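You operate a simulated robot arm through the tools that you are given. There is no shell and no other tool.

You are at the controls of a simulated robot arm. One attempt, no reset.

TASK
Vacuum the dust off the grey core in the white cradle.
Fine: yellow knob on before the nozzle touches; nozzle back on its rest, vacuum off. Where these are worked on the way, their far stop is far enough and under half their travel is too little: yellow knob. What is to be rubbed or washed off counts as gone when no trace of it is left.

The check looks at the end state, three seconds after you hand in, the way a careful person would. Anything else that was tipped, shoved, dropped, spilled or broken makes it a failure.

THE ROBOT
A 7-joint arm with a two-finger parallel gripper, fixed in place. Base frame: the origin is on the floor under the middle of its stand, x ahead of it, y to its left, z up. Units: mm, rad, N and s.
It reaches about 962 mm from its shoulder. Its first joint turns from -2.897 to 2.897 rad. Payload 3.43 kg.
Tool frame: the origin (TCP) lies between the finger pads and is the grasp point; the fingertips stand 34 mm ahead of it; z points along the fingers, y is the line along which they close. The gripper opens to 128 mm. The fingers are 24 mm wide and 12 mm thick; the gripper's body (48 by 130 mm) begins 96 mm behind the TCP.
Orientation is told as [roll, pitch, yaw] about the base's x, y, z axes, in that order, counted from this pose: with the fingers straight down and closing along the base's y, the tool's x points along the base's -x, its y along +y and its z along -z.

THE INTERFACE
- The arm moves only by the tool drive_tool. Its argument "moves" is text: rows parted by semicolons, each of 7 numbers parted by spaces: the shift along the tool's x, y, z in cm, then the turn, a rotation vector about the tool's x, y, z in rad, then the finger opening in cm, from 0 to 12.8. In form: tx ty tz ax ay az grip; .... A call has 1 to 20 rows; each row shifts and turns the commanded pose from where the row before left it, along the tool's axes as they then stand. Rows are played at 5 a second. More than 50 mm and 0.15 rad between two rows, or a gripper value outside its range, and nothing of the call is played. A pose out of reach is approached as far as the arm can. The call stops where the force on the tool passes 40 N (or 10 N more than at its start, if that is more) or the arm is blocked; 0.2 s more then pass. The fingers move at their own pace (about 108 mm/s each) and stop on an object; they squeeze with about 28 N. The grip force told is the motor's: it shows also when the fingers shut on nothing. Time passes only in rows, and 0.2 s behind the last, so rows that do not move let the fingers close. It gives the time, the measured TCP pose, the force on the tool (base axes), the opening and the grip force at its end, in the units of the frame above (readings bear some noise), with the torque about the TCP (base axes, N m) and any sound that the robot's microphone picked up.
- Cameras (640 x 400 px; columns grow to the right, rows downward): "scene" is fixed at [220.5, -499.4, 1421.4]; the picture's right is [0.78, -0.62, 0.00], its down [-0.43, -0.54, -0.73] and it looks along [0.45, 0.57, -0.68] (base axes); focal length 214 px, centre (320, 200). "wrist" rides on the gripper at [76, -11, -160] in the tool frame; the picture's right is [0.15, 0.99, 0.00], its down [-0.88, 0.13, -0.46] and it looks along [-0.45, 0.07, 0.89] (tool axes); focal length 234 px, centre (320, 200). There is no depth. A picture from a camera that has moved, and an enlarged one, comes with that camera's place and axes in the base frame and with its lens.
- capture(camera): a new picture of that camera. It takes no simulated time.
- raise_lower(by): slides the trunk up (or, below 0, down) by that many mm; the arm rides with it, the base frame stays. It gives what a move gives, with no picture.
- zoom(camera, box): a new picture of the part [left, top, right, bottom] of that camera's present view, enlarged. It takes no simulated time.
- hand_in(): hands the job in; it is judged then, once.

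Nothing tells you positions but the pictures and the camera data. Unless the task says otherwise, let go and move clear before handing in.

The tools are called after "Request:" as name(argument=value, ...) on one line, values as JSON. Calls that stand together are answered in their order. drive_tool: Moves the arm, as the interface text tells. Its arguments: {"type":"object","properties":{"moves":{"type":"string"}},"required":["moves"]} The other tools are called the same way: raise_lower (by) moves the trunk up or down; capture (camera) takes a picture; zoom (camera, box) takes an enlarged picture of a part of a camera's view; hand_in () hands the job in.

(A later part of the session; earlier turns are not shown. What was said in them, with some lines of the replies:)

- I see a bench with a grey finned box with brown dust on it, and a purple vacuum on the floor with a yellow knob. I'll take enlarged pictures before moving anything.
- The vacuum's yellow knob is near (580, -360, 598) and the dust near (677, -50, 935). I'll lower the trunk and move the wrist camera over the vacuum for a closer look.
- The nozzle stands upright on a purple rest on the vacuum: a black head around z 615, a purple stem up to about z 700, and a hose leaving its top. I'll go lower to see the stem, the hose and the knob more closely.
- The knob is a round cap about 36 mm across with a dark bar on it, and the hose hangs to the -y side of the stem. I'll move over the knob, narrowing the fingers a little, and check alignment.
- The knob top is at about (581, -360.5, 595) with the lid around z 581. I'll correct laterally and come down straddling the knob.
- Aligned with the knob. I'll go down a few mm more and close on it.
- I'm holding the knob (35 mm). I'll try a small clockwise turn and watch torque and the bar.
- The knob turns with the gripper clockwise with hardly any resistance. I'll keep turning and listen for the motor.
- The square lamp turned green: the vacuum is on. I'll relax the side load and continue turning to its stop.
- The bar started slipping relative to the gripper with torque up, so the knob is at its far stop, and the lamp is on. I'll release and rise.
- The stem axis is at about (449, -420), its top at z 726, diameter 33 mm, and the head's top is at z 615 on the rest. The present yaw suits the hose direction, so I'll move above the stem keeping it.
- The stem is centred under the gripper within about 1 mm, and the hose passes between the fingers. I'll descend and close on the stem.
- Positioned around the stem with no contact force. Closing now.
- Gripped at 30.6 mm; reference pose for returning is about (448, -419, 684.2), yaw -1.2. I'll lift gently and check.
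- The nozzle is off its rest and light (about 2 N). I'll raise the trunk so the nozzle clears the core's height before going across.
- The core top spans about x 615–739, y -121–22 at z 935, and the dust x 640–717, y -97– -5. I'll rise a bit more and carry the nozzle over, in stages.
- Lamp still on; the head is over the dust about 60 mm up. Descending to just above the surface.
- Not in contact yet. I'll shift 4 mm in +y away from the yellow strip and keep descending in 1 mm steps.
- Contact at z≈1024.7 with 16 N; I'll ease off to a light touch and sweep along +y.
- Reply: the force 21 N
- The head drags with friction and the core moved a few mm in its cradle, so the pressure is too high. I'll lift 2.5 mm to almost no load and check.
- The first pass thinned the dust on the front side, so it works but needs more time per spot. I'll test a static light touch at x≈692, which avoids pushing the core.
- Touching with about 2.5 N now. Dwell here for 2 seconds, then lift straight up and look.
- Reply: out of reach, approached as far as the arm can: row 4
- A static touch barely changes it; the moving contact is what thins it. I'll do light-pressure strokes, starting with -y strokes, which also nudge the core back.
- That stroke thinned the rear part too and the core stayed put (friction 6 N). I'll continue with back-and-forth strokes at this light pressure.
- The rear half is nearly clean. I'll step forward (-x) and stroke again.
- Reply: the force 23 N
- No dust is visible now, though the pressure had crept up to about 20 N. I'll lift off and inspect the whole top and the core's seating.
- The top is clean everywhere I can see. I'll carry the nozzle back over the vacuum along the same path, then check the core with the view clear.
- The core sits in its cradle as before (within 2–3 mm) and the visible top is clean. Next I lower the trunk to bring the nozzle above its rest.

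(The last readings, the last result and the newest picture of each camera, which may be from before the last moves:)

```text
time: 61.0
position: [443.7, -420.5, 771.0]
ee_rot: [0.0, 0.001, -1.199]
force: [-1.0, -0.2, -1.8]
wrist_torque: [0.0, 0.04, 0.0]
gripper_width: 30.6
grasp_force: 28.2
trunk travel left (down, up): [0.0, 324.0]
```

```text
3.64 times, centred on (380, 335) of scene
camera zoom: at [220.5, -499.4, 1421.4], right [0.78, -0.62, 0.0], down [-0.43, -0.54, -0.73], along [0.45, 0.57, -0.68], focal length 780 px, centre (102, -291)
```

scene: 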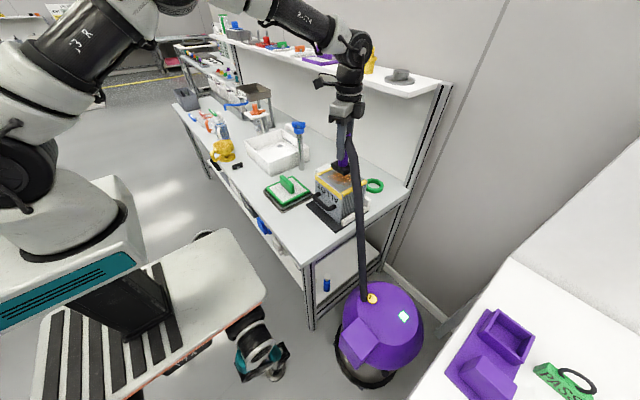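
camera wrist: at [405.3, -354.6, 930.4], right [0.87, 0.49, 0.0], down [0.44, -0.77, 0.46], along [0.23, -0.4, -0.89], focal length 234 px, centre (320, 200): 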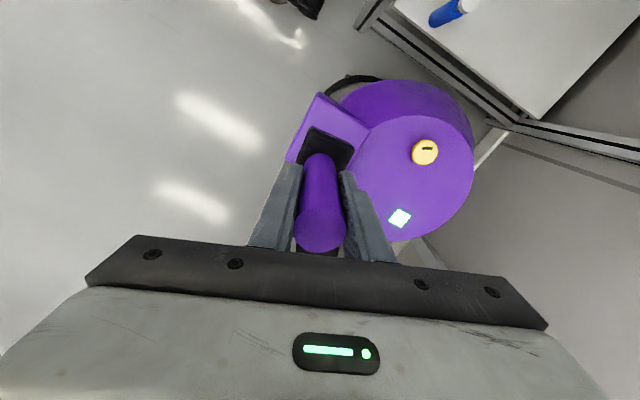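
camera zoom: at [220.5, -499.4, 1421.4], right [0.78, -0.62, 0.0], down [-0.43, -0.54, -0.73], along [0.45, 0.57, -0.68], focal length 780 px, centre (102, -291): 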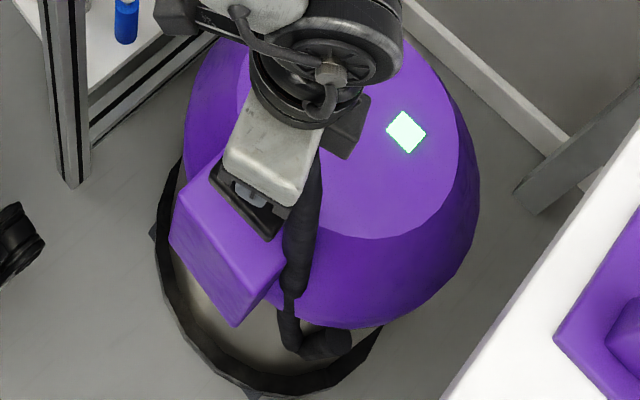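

Request:
drive_tool(moves="-0.06 0.43 0 0 0 0 2.5;0 0 2.5 0 0 0 2.5;0 0 2.5 0 0 0 2.5;0 0 1.5 0 0 0 2.5;0 0 0.8 0 0 0 2.5;0 0 0 0 0 0 2.5")

Request:
zoom(camera="wrist", box=[250, 80, 400, 240])

Request:
zoom(camera="scene", box=[340, 310, 400, 365])

```text
time: 62.4
position: [447.0, -420.2, 697.2]
ee_rot: [-0.001, 0.0, -1.2]
force: [-0.3, 0.0, -1.3]
wrist_torque: [-0.02, -0.02, 0.0]
gripper_width: 30.2
grasp_force: 28.6
trunk travel left (down, up): [0.0, 324.0]
```

```text
2.50 times, centred on (325, 160) of wrist
camera zoom: at [409.5, -354.5, 857.9], right [0.87, 0.49, 0.0], down [0.44, -0.77, 0.46], along [0.23, -0.4, -0.89], focal length 585 px, centre (308, 300)
```

zoom: 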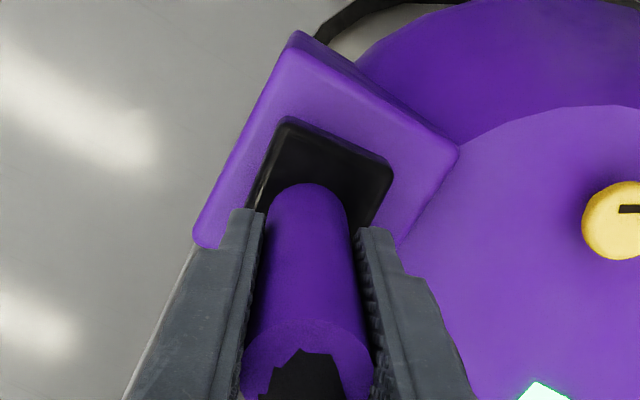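

```text
7.27 times, centred on (370, 338) of scene
camera zoom: at [220.5, -499.4, 1421.4], right [0.78, -0.62, 0.0], down [-0.43, -0.54, -0.73], along [0.45, 0.57, -0.68], focal length 1560 px, centre (-44, -800)
```

zoom: 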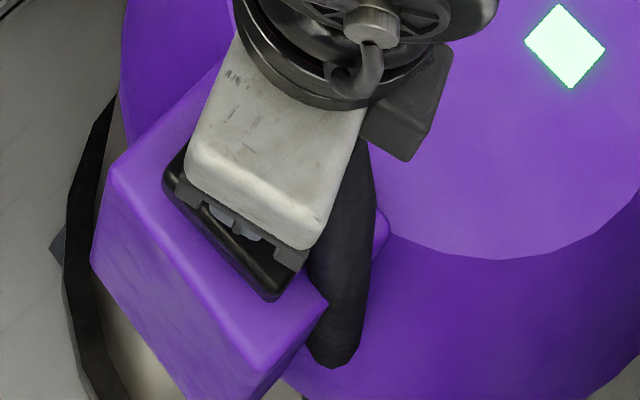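

Aligned over the rest. Lowering the last 13 mm gently.

Request:
drive_tool(moves="0 0.1 0.4 0 0 0 2.5;0 0 0.4 0 0 0 2.5;0 0 0.2 0 0 0 2.5;0 0 0.1 0 0 0 2.5;0 0 0 0 0 0 2.5")

```text
time: 63.6
position: [448.5, -420.0, 685.8]
ee_rot: [0.0, -0.001, -1.199]
force: [-0.2, -0.2, -1.4]
wrist_torque: [-0.02, 0.01, -0.03]
gripper_width: 30.6
grasp_force: 27.9
trunk travel left (down, up): [0.0, 324.0]
```

Request:
drive_tool(moves="0 0 0.1 0 0 0 2.5;0 0 0.07 0 0 0 2.5;0 0 0 0 0 0 2.5")

```text
time: 64.4
position: [448.5, -418.2, 683.7]
ee_rot: [-0.001, 0.001, -1.201]
force: [0.3, -1.0, -2.1]
wrist_torque: [-0.02, 0.0, 0.0]
gripper_width: 30.8
grasp_force: 27.7
trunk travel left (down, up): [0.0, 324.0]
```

Request:
drive_tool(moves="0 0 0.1 0 0 0 2.5;0 0 0 0 0 0 2.5")

Request:
zoom(camera="wrist", box=[250, 80, 400, 240])

```text
time: 65.0
position: [449.2, -420.1, 683.9]
ee_rot: [0.0, 0.0, -1.201]
force: [0.5, 0.1, -0.2]
wrist_torque: [-0.04, 0.0, -0.02]
gripper_width: 30.4
grasp_force: 28.1
trunk travel left (down, up): [0.0, 324.0]
```

```text
2.50 times, centred on (325, 160) of wrist
camera zoom: at [410.3, -354.0, 844.8], right [0.87, 0.49, 0.0], down [0.44, -0.77, 0.46], along [0.23, -0.4, -0.89], focal length 585 px, centre (308, 300)
```

zoom: 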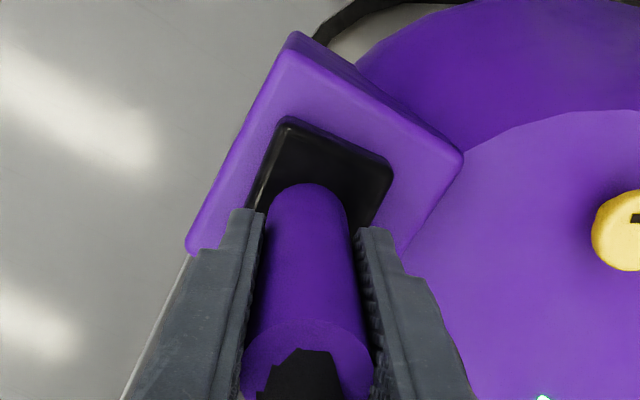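

Request:
drive_tool(moves="0 0 0.1 0 0 0 2.5;0 0 0 0 0 0 2.5")

```text
time: 65.6
position: [449.2, -420.6, 684.4]
ee_rot: [0.0, -0.001, -1.2]
force: [-1.9, 1.3, 12.0]
wrist_torque: [0.2, 0.33, -0.04]
gripper_width: 30.9
grasp_force: 27.7
trunk travel left (down, up): [0.0, 324.0]
```

The head is seated on the rest. I'll ease 1 mm and open the fingers.

Request:
drive_tool(moves="0 0 -0.1 0 0 0 2.5;0 0 0 0 0 0 2.5;0 0 0 0 0 0 3.6;0 0 0 0 0 0 5;0 0 0 0 0 0 8;0 0 0 0 0 0 8")

Request:
zoom(camera="wrist", box=[250, 80, 400, 240])

```text
time: 67.0
position: [448.6, -419.9, 682.4]
ee_rot: [0.0, 0.0, -1.201]
force: [0.7, -0.1, 1.5]
wrist_torque: [-0.01, 0.0, -0.02]
gripper_width: 80.0
grasp_force: 0.0
trunk travel left (down, up): [0.0, 324.0]
```

```text
2.50 times, centred on (325, 160) of wrist
camera zoom: at [410.8, -353.9, 843.5], right [0.87, 0.49, 0.0], down [0.44, -0.77, 0.46], along [0.23, -0.4, -0.89], focal length 585 px, centre (308, 300)
```

zoom: 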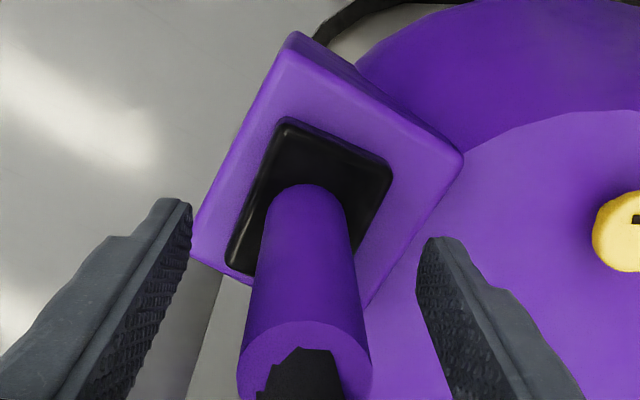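

Released and the nozzle stands centred on its rest. Rising clear and checking it.

Request:
drive_tool(moves="0 0 -2 0 0 0 8;0 0 -4 0 0 0 8;0 0 -4 0 0 0 8;0 0 -3 0 0 0 8;0 0 0 0 0 0 8")

Request:
capture(camera="wrist")

Request:
zoom(camera="scene", box=[335, 300, 415, 370])

```text
time: 68.2
position: [447.7, -418.8, 813.9]
ee_rot: [-0.001, -0.001, -1.201]
force: [0.5, -0.3, -0.6]
wrist_torque: [-0.01, -0.01, 0.03]
gripper_width: 79.9
grasp_force: 0.1
trunk travel left (down, up): [0.0, 324.0]
```

```text
taken
camera wrist: at [410.5, -353.5, 974.3], right [0.87, 0.49, 0.0], down [0.44, -0.77, 0.46], along [0.22, -0.4, -0.89], focal length 234 px, centre (320, 200)
```

wrist: 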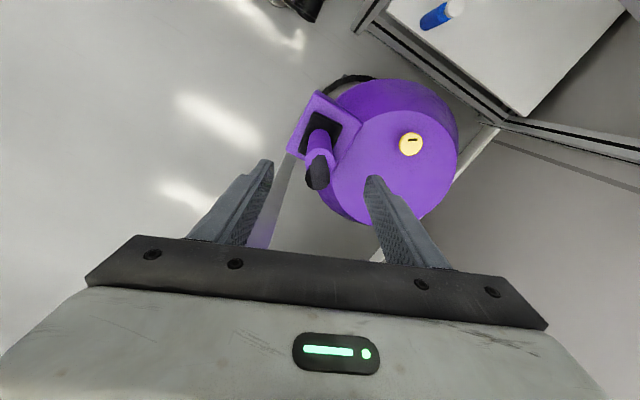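

```text
5.71 times, centred on (375, 335) of scene
camera zoom: at [220.5, -499.4, 1421.4], right [0.78, -0.62, 0.0], down [-0.43, -0.54, -0.73], along [0.45, 0.57, -0.68], focal length 1226 px, centre (6, -571)
```

zoom: 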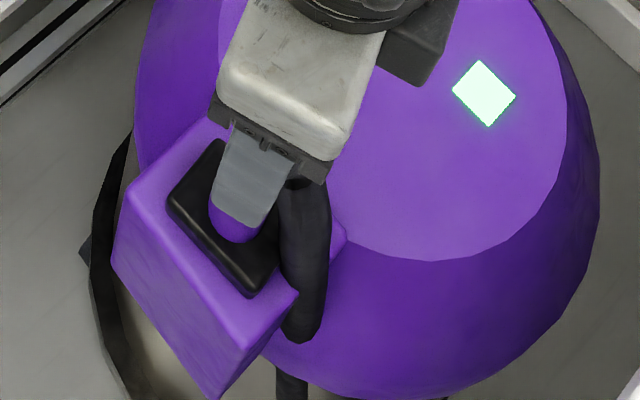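

Nozzle is back. Before switching off, I'll check the core top again with a clear view.

Request:
zoom(camera="scene", box=[310, 155, 380, 215])

Request:
zoom(camera="scene", box=[325, 160, 365, 190])

Request:
capture(camera="scene")

```text
6.67 times, centred on (345, 185) of scene
camera zoom: at [220.5, -499.4, 1421.4], right [0.78, -0.62, 0.0], down [-0.43, -0.54, -0.73], along [0.45, 0.57, -0.68], focal length 1430 px, centre (153, 300)
```

zoom: 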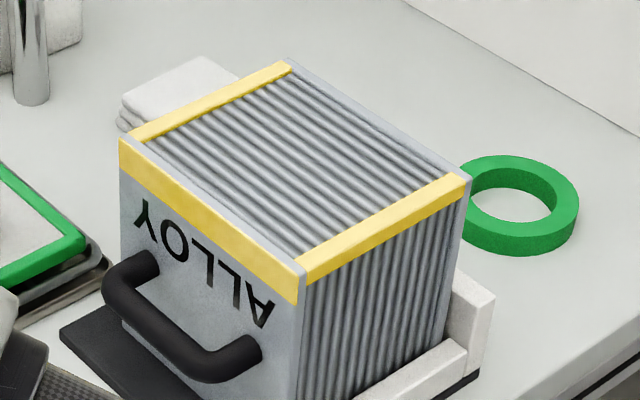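

```text
13.33 times, centred on (345, 175) of scene
camera zoom: at [220.5, -499.4, 1421.4], right [0.78, -0.62, 0.0], down [-0.43, -0.54, -0.73], along [0.45, 0.57, -0.68], focal length 2860 px, centre (-13, 533)
```

zoom: 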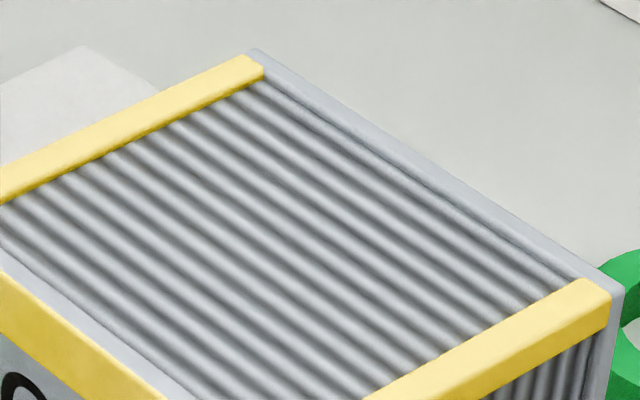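

```text
taken
```

scene: 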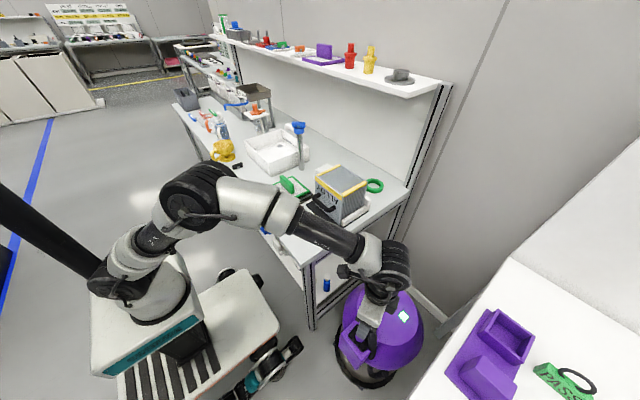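

The core top is fully clean. Now to switch off: move back over the knob at the same yaw and turn it counterclockwise.

Request:
drive_tool(moves="0.13 3.65 0 0 0 0 7;0.13 3.65 0 0 0 0 7;0.13 3.65 0 0 0 0 7;0.14 3.66 0 0 0 0 7;0 0 3 0 0 0 7;0 0 3 0 0 0 7;0 0 3 0 0 0 7;0 0 0 0 0 0 7")

Request:
zoom(camera="wrist", box=[240, 100, 400, 220])

Request:
zoom(camera="scene", box=[335, 280, 415, 370])

```text
time: 70.0
position: [583.0, -363.4, 723.2]
ee_rot: [0.0, 0.001, -1.202]
force: [0.0, -1.0, -0.2]
wrist_torque: [0.01, 0.0, -0.02]
gripper_width: 70.2
grasp_force: 0.0
trunk travel left (down, up): [0.0, 324.0]
```

```text
3.33 times, centred on (320, 160) of wrist
camera zoom: at [543.7, -297.5, 884.5], right [0.87, 0.49, 0.0], down [0.44, -0.77, 0.46], along [0.23, -0.4, -0.89], focal length 781 px, centre (320, 333)
```

zoom: 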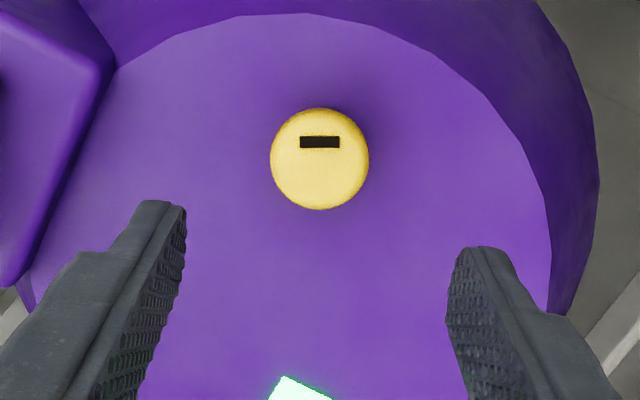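

```text
4.44 times, centred on (375, 325) of scene
camera zoom: at [220.5, -499.4, 1421.4], right [0.78, -0.62, 0.0], down [-0.43, -0.54, -0.73], along [0.45, 0.57, -0.68], focal length 953 px, centre (76, -356)
```

zoom: 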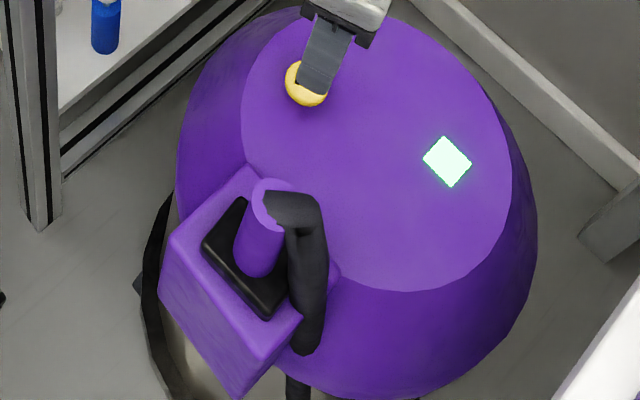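

Request:
drive_tool(moves="0.03 -0.12 3 0 0 0 7;0 0 3 0 0 0 7;0 0 2.5 0 0 0 7;0 0 1 0 0 0 7;0 0 0.6 0 0 0 7;0 0 0.3 0 0 0 7;0 0 0 0 0 0 7")

Request:
zoom(camera="wrist", box=[230, 100, 410, 212])

```text
time: 71.6
position: [582.5, -361.3, 619.2]
ee_rot: [0.001, 0.0, -1.198]
force: [-0.5, 0.4, 0.1]
wrist_torque: [0.01, 0.0, -0.01]
gripper_width: 69.8
grasp_force: 0.0
trunk travel left (down, up): [0.0, 324.0]
```

```text
3.56 times, centred on (320, 156) of wrist
camera zoom: at [543.7, -295.5, 779.5], right [0.87, 0.49, 0.0], down [0.44, -0.77, 0.46], along [0.23, -0.4, -0.89], focal length 833 px, centre (320, 356)
```

zoom: 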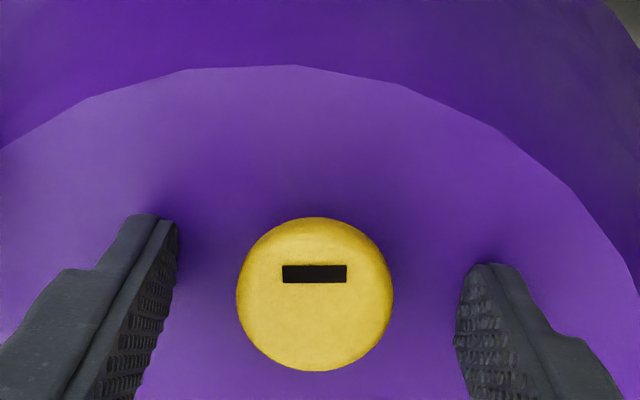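

Request:
drive_tool(moves="-0.05 -0.17 0 0 0 0 7;0 0 0 0 0 0 5;0 0 0 0 0 0 3;0 0 0 0 0 0 3;0 0 0 0 0 0 3;0 0 0 0 0 0 3")

Request:
zoom(camera="wrist", box=[230, 100, 410, 212])

```text
time: 73.0
position: [580.4, -362.5, 618.5]
ee_rot: [-0.001, -0.001, -1.2]
force: [3.9, 0.3, -0.5]
wrist_torque: [-0.08, -0.23, -0.03]
gripper_width: 35.2
grasp_force: 44.4
trunk travel left (down, up): [0.0, 324.0]
```

```text
3.56 times, centred on (320, 156) of wrist
camera zoom: at [542.6, -296.7, 779.7], right [0.87, 0.49, 0.0], down [0.44, -0.77, 0.46], along [0.23, -0.4, -0.89], focal length 833 px, centre (320, 356)
```

zoom: 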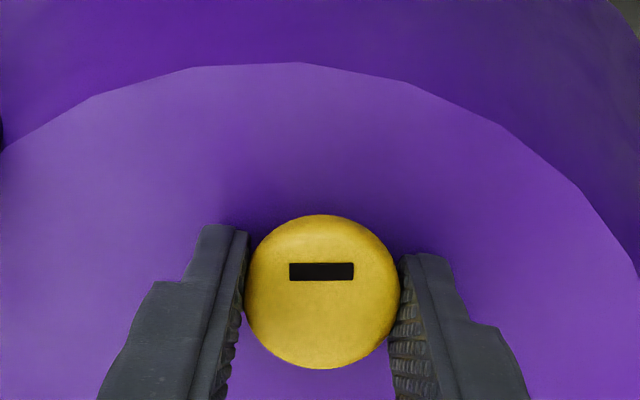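

Gripped cleanly. Turning counterclockwise in steps.

Request:
drive_tool(moves="0 0.05 0 0 0 -0.1 3;0 0 0 0 0 -0.1 3;0 0 0 0 0 -0.1 3;0 0 0 0 0 -0.1 3;0 0 0 0 0 -0.1 3;0 0 0 0 0 0 3")

Request:
zoom(camera="wrist", box=[230, 100, 410, 212])

Request:
zoom(camera="scene", box=[320, 270, 440, 370])

```text
time: 74.4
position: [583.3, -361.9, 619.7]
ee_rot: [0.003, -0.001, -0.698]
force: [15.1, 0.0, 0.2]
wrist_torque: [0.79, 0.33, -0.03]
gripper_width: 35.4
grasp_force: 44.8
trunk travel left (down, up): [0.0, 324.0]
```

```text
3.56 times, centred on (320, 156) of wrist
camera zoom: at [515.9, -322.5, 779.6], right [0.52, 0.85, 0.0], down [0.76, -0.47, 0.46], along [0.39, -0.24, -0.89], focal length 833 px, centre (320, 356)
```

zoom: 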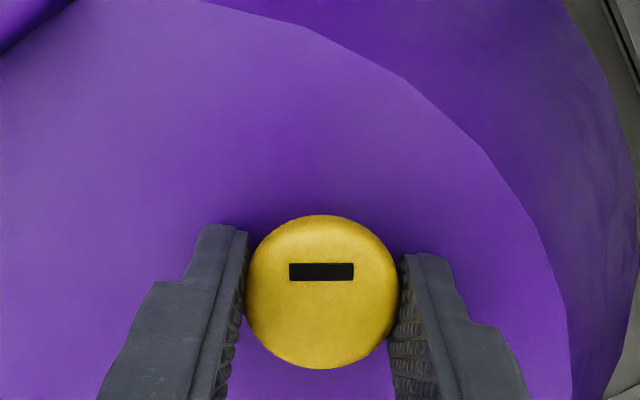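

```text
4.00 times, centred on (380, 320) of scene
camera zoom: at [220.5, -499.4, 1421.4], right [0.78, -0.62, 0.0], down [-0.43, -0.54, -0.73], along [0.45, 0.57, -0.68], focal length 858 px, centre (80, -280)
```

zoom: 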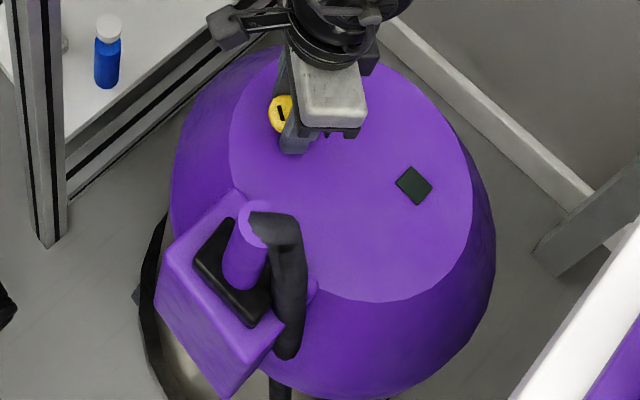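

The lamp went out. I'll relieve the side load and continue to the off stop.

Request:
drive_tool(moves="-0.15 0.13 0 0 0 0 3;0 0 0 0 0 -0.1 3;0 0 0 0 0 -0.1 3;0 0 0 0 0 -0.1 3;0 0 0 0 0 0 3")

Request:
zoom(camera="wrist", box=[230, 100, 410, 212])

```text
time: 75.6
position: [582.6, -360.7, 618.0]
ee_rot: [0.003, 0.002, -0.399]
force: [-5.0, 12.7, 7.8]
wrist_torque: [0.5, 0.62, 0.01]
gripper_width: 35.2
grasp_force: 45.7
trunk travel left (down, up): [0.0, 324.0]
```

```text
3.56 times, centred on (320, 156) of wrist
camera zoom: at [507.9, -343.3, 779.8], right [0.25, 0.97, 0.0], down [0.86, -0.22, 0.45], along [0.44, -0.11, -0.89], focal length 833 px, centre (320, 356)
```

zoom: 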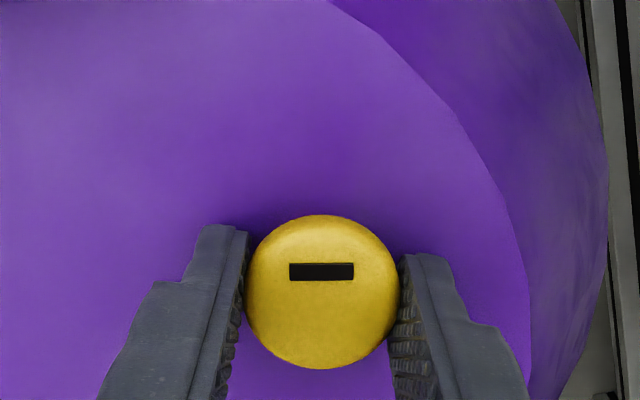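

Request:
drive_tool(moves="0.1 0.12 0 0 0 0 3;0 0 0 0 0 -0.1 3;0 0 0 0 0 -0.1 3;0 0 0 0 0 -0.1 3;0 0 0 0 0 0 3")

Request:
zoom(camera="wrist", box=[230, 100, 410, 212])

```text
time: 76.8
position: [582.8, -360.5, 618.2]
ee_rot: [0.001, -0.002, -0.101]
force: [2.0, 5.6, -0.4]
wrist_torque: [0.09, -0.67, -0.65]
gripper_width: 35.3
grasp_force: 45.2
trunk travel left (down, up): [0.0, 324.0]
```

```text
3.56 times, centred on (320, 156) of wrist
camera zoom: at [505.6, -364.9, 779.5], right [-0.05, 1.0, 0.0], down [0.89, 0.04, 0.46], along [0.46, 0.02, -0.89], focal length 833 px, centre (320, 356)
```

zoom: 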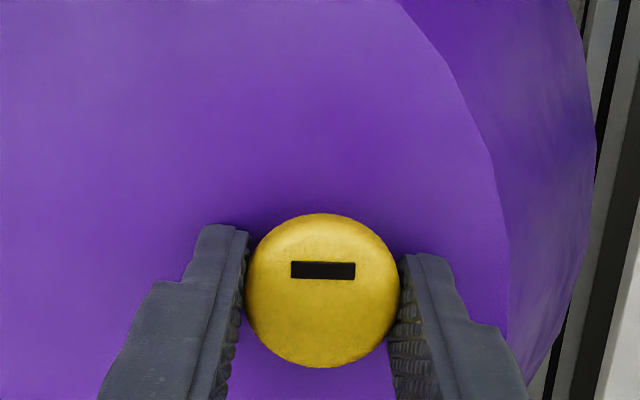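

Torque has risen to 0.65 N m: the knob is back at its off stop. Releasing and rising clear.

Request:
drive_tool(moves="0 0 0 0 0 0 3.8;0 0 0 0 0 0 5;0 0 0 0 0 0 7;0 0 -1 0 0 0 7;0 0 -3 0 0 0 7;0 0 -4 0 0 0 7;0 0 -4 0 0 0 7;0 0 -4 0 0 0 7;0 0 -4 0 0 0 7;0 0 0 0 0 0 7")

Request:
capture(camera="wrist")

Request:
zoom(camera="scene", box=[320, 270, 440, 390])

```text
time: 79.0
position: [583.5, -358.8, 821.0]
ee_rot: [0.0, 0.0, -0.102]
force: [-0.5, -0.3, 0.4]
wrist_torque: [0.02, -0.03, 0.02]
gripper_width: 70.2
grasp_force: 0.1
trunk travel left (down, up): [0.0, 324.0]
```

```text
taken
camera wrist: at [506.2, -363.4, 981.8], right [-0.05, 1.0, 0.0], down [0.89, 0.04, 0.46], along [0.45, 0.02, -0.89], focal length 234 px, centre (320, 200)
```

wrist: 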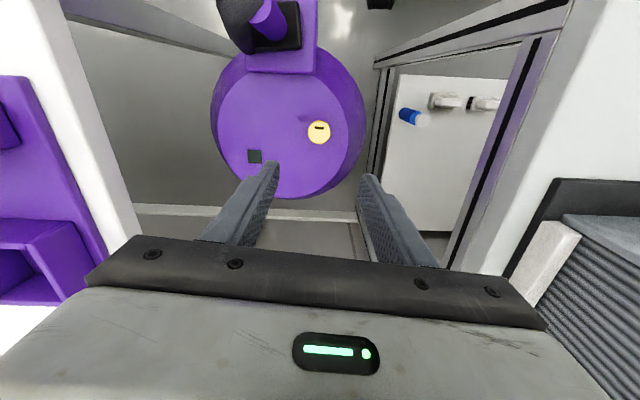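

```text
3.33 times, centred on (380, 330) of scene
camera zoom: at [220.5, -499.4, 1421.4], right [0.78, -0.62, 0.0], down [-0.43, -0.54, -0.73], along [0.45, 0.57, -0.68], focal length 715 px, centre (120, -233)
```

zoom: 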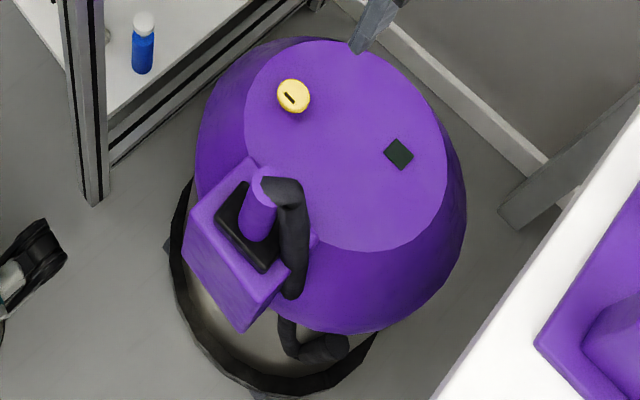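

The lamp is off, the knob is back at its starting angle, and the nozzle is on its rest. I'll raise the trunk to stand clear and take a last look.

Request:
raise_lower(by=200)

Request:
capture(camera="scene")

Request:
capture(camera="wrist")

Request:
zoom(camera="wrist", box=[200, 40, 400, 220])

```text
time: 81.2
position: [583.9, -359.0, 1019.9]
ee_rot: [0.0, 0.002, -0.102]
force: [-0.3, 0.7, -0.7]
wrist_torque: [0.01, 0.01, 0.01]
gripper_width: 69.5
grasp_force: 0.1
trunk travel left (down, up): [-200.0, 124.0]
```

```text
taken
```

scene: 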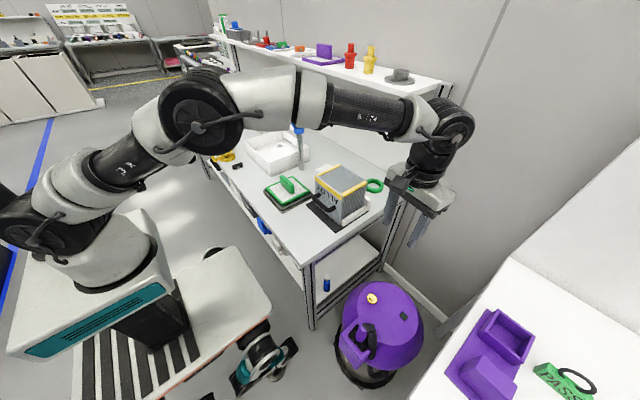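

```text
taken
camera wrist: at [506.3, -363.6, 1181.4], right [-0.05, 1.0, 0.0], down [0.89, 0.04, 0.46], along [0.46, 0.02, -0.89], focal length 234 px, centre (320, 200)
```

wrist: 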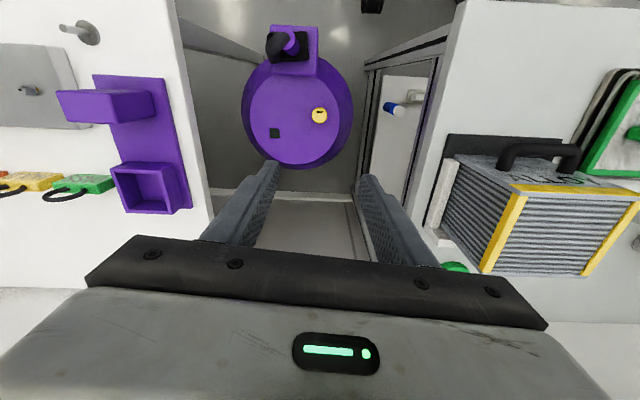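

```text
2.22 times, centred on (300, 130) of wrist
camera zoom: at [506.3, -363.6, 1181.4], right [-0.05, 1.0, 0.0], down [0.89, 0.04, 0.46], along [0.46, 0.02, -0.89], focal length 520 px, centre (364, 356)
```

zoom: 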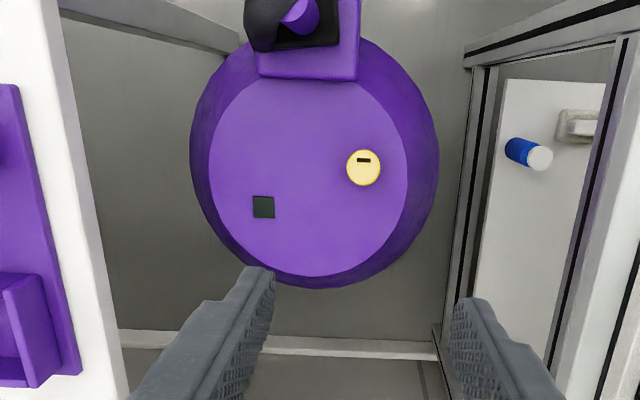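

The core top is clean and seated in its cradle. The nozzle stands on its rest, the vacuum lamp is off, and the arm is clear with nothing held, so I'm handing in.

Request:
hand_in()

```text
The job is handed in.
```

The dust is off the grey core, and I handed the job in. No trace showed on the core's top in the last close pictures.

- **Vacuum on first:** I turned the yellow knob clockwise to its far stop and the lamp lit green. Only then did I pick up the nozzle and touch the core.
- **End state:** The nozzle is back on its rest. The knob is back at its off stop with the lamp out, and the gripper is open and clear of everything.
- **Core shift:** My strokes pressed harder than I meant a few times, up to about 20 N, and slid the core a few millimetres. In the last pictures it sits in the cradle, about 2–3 mm from where it started by my estimate.

Nothing else looked moved, tipped or dropped in the last pictures.
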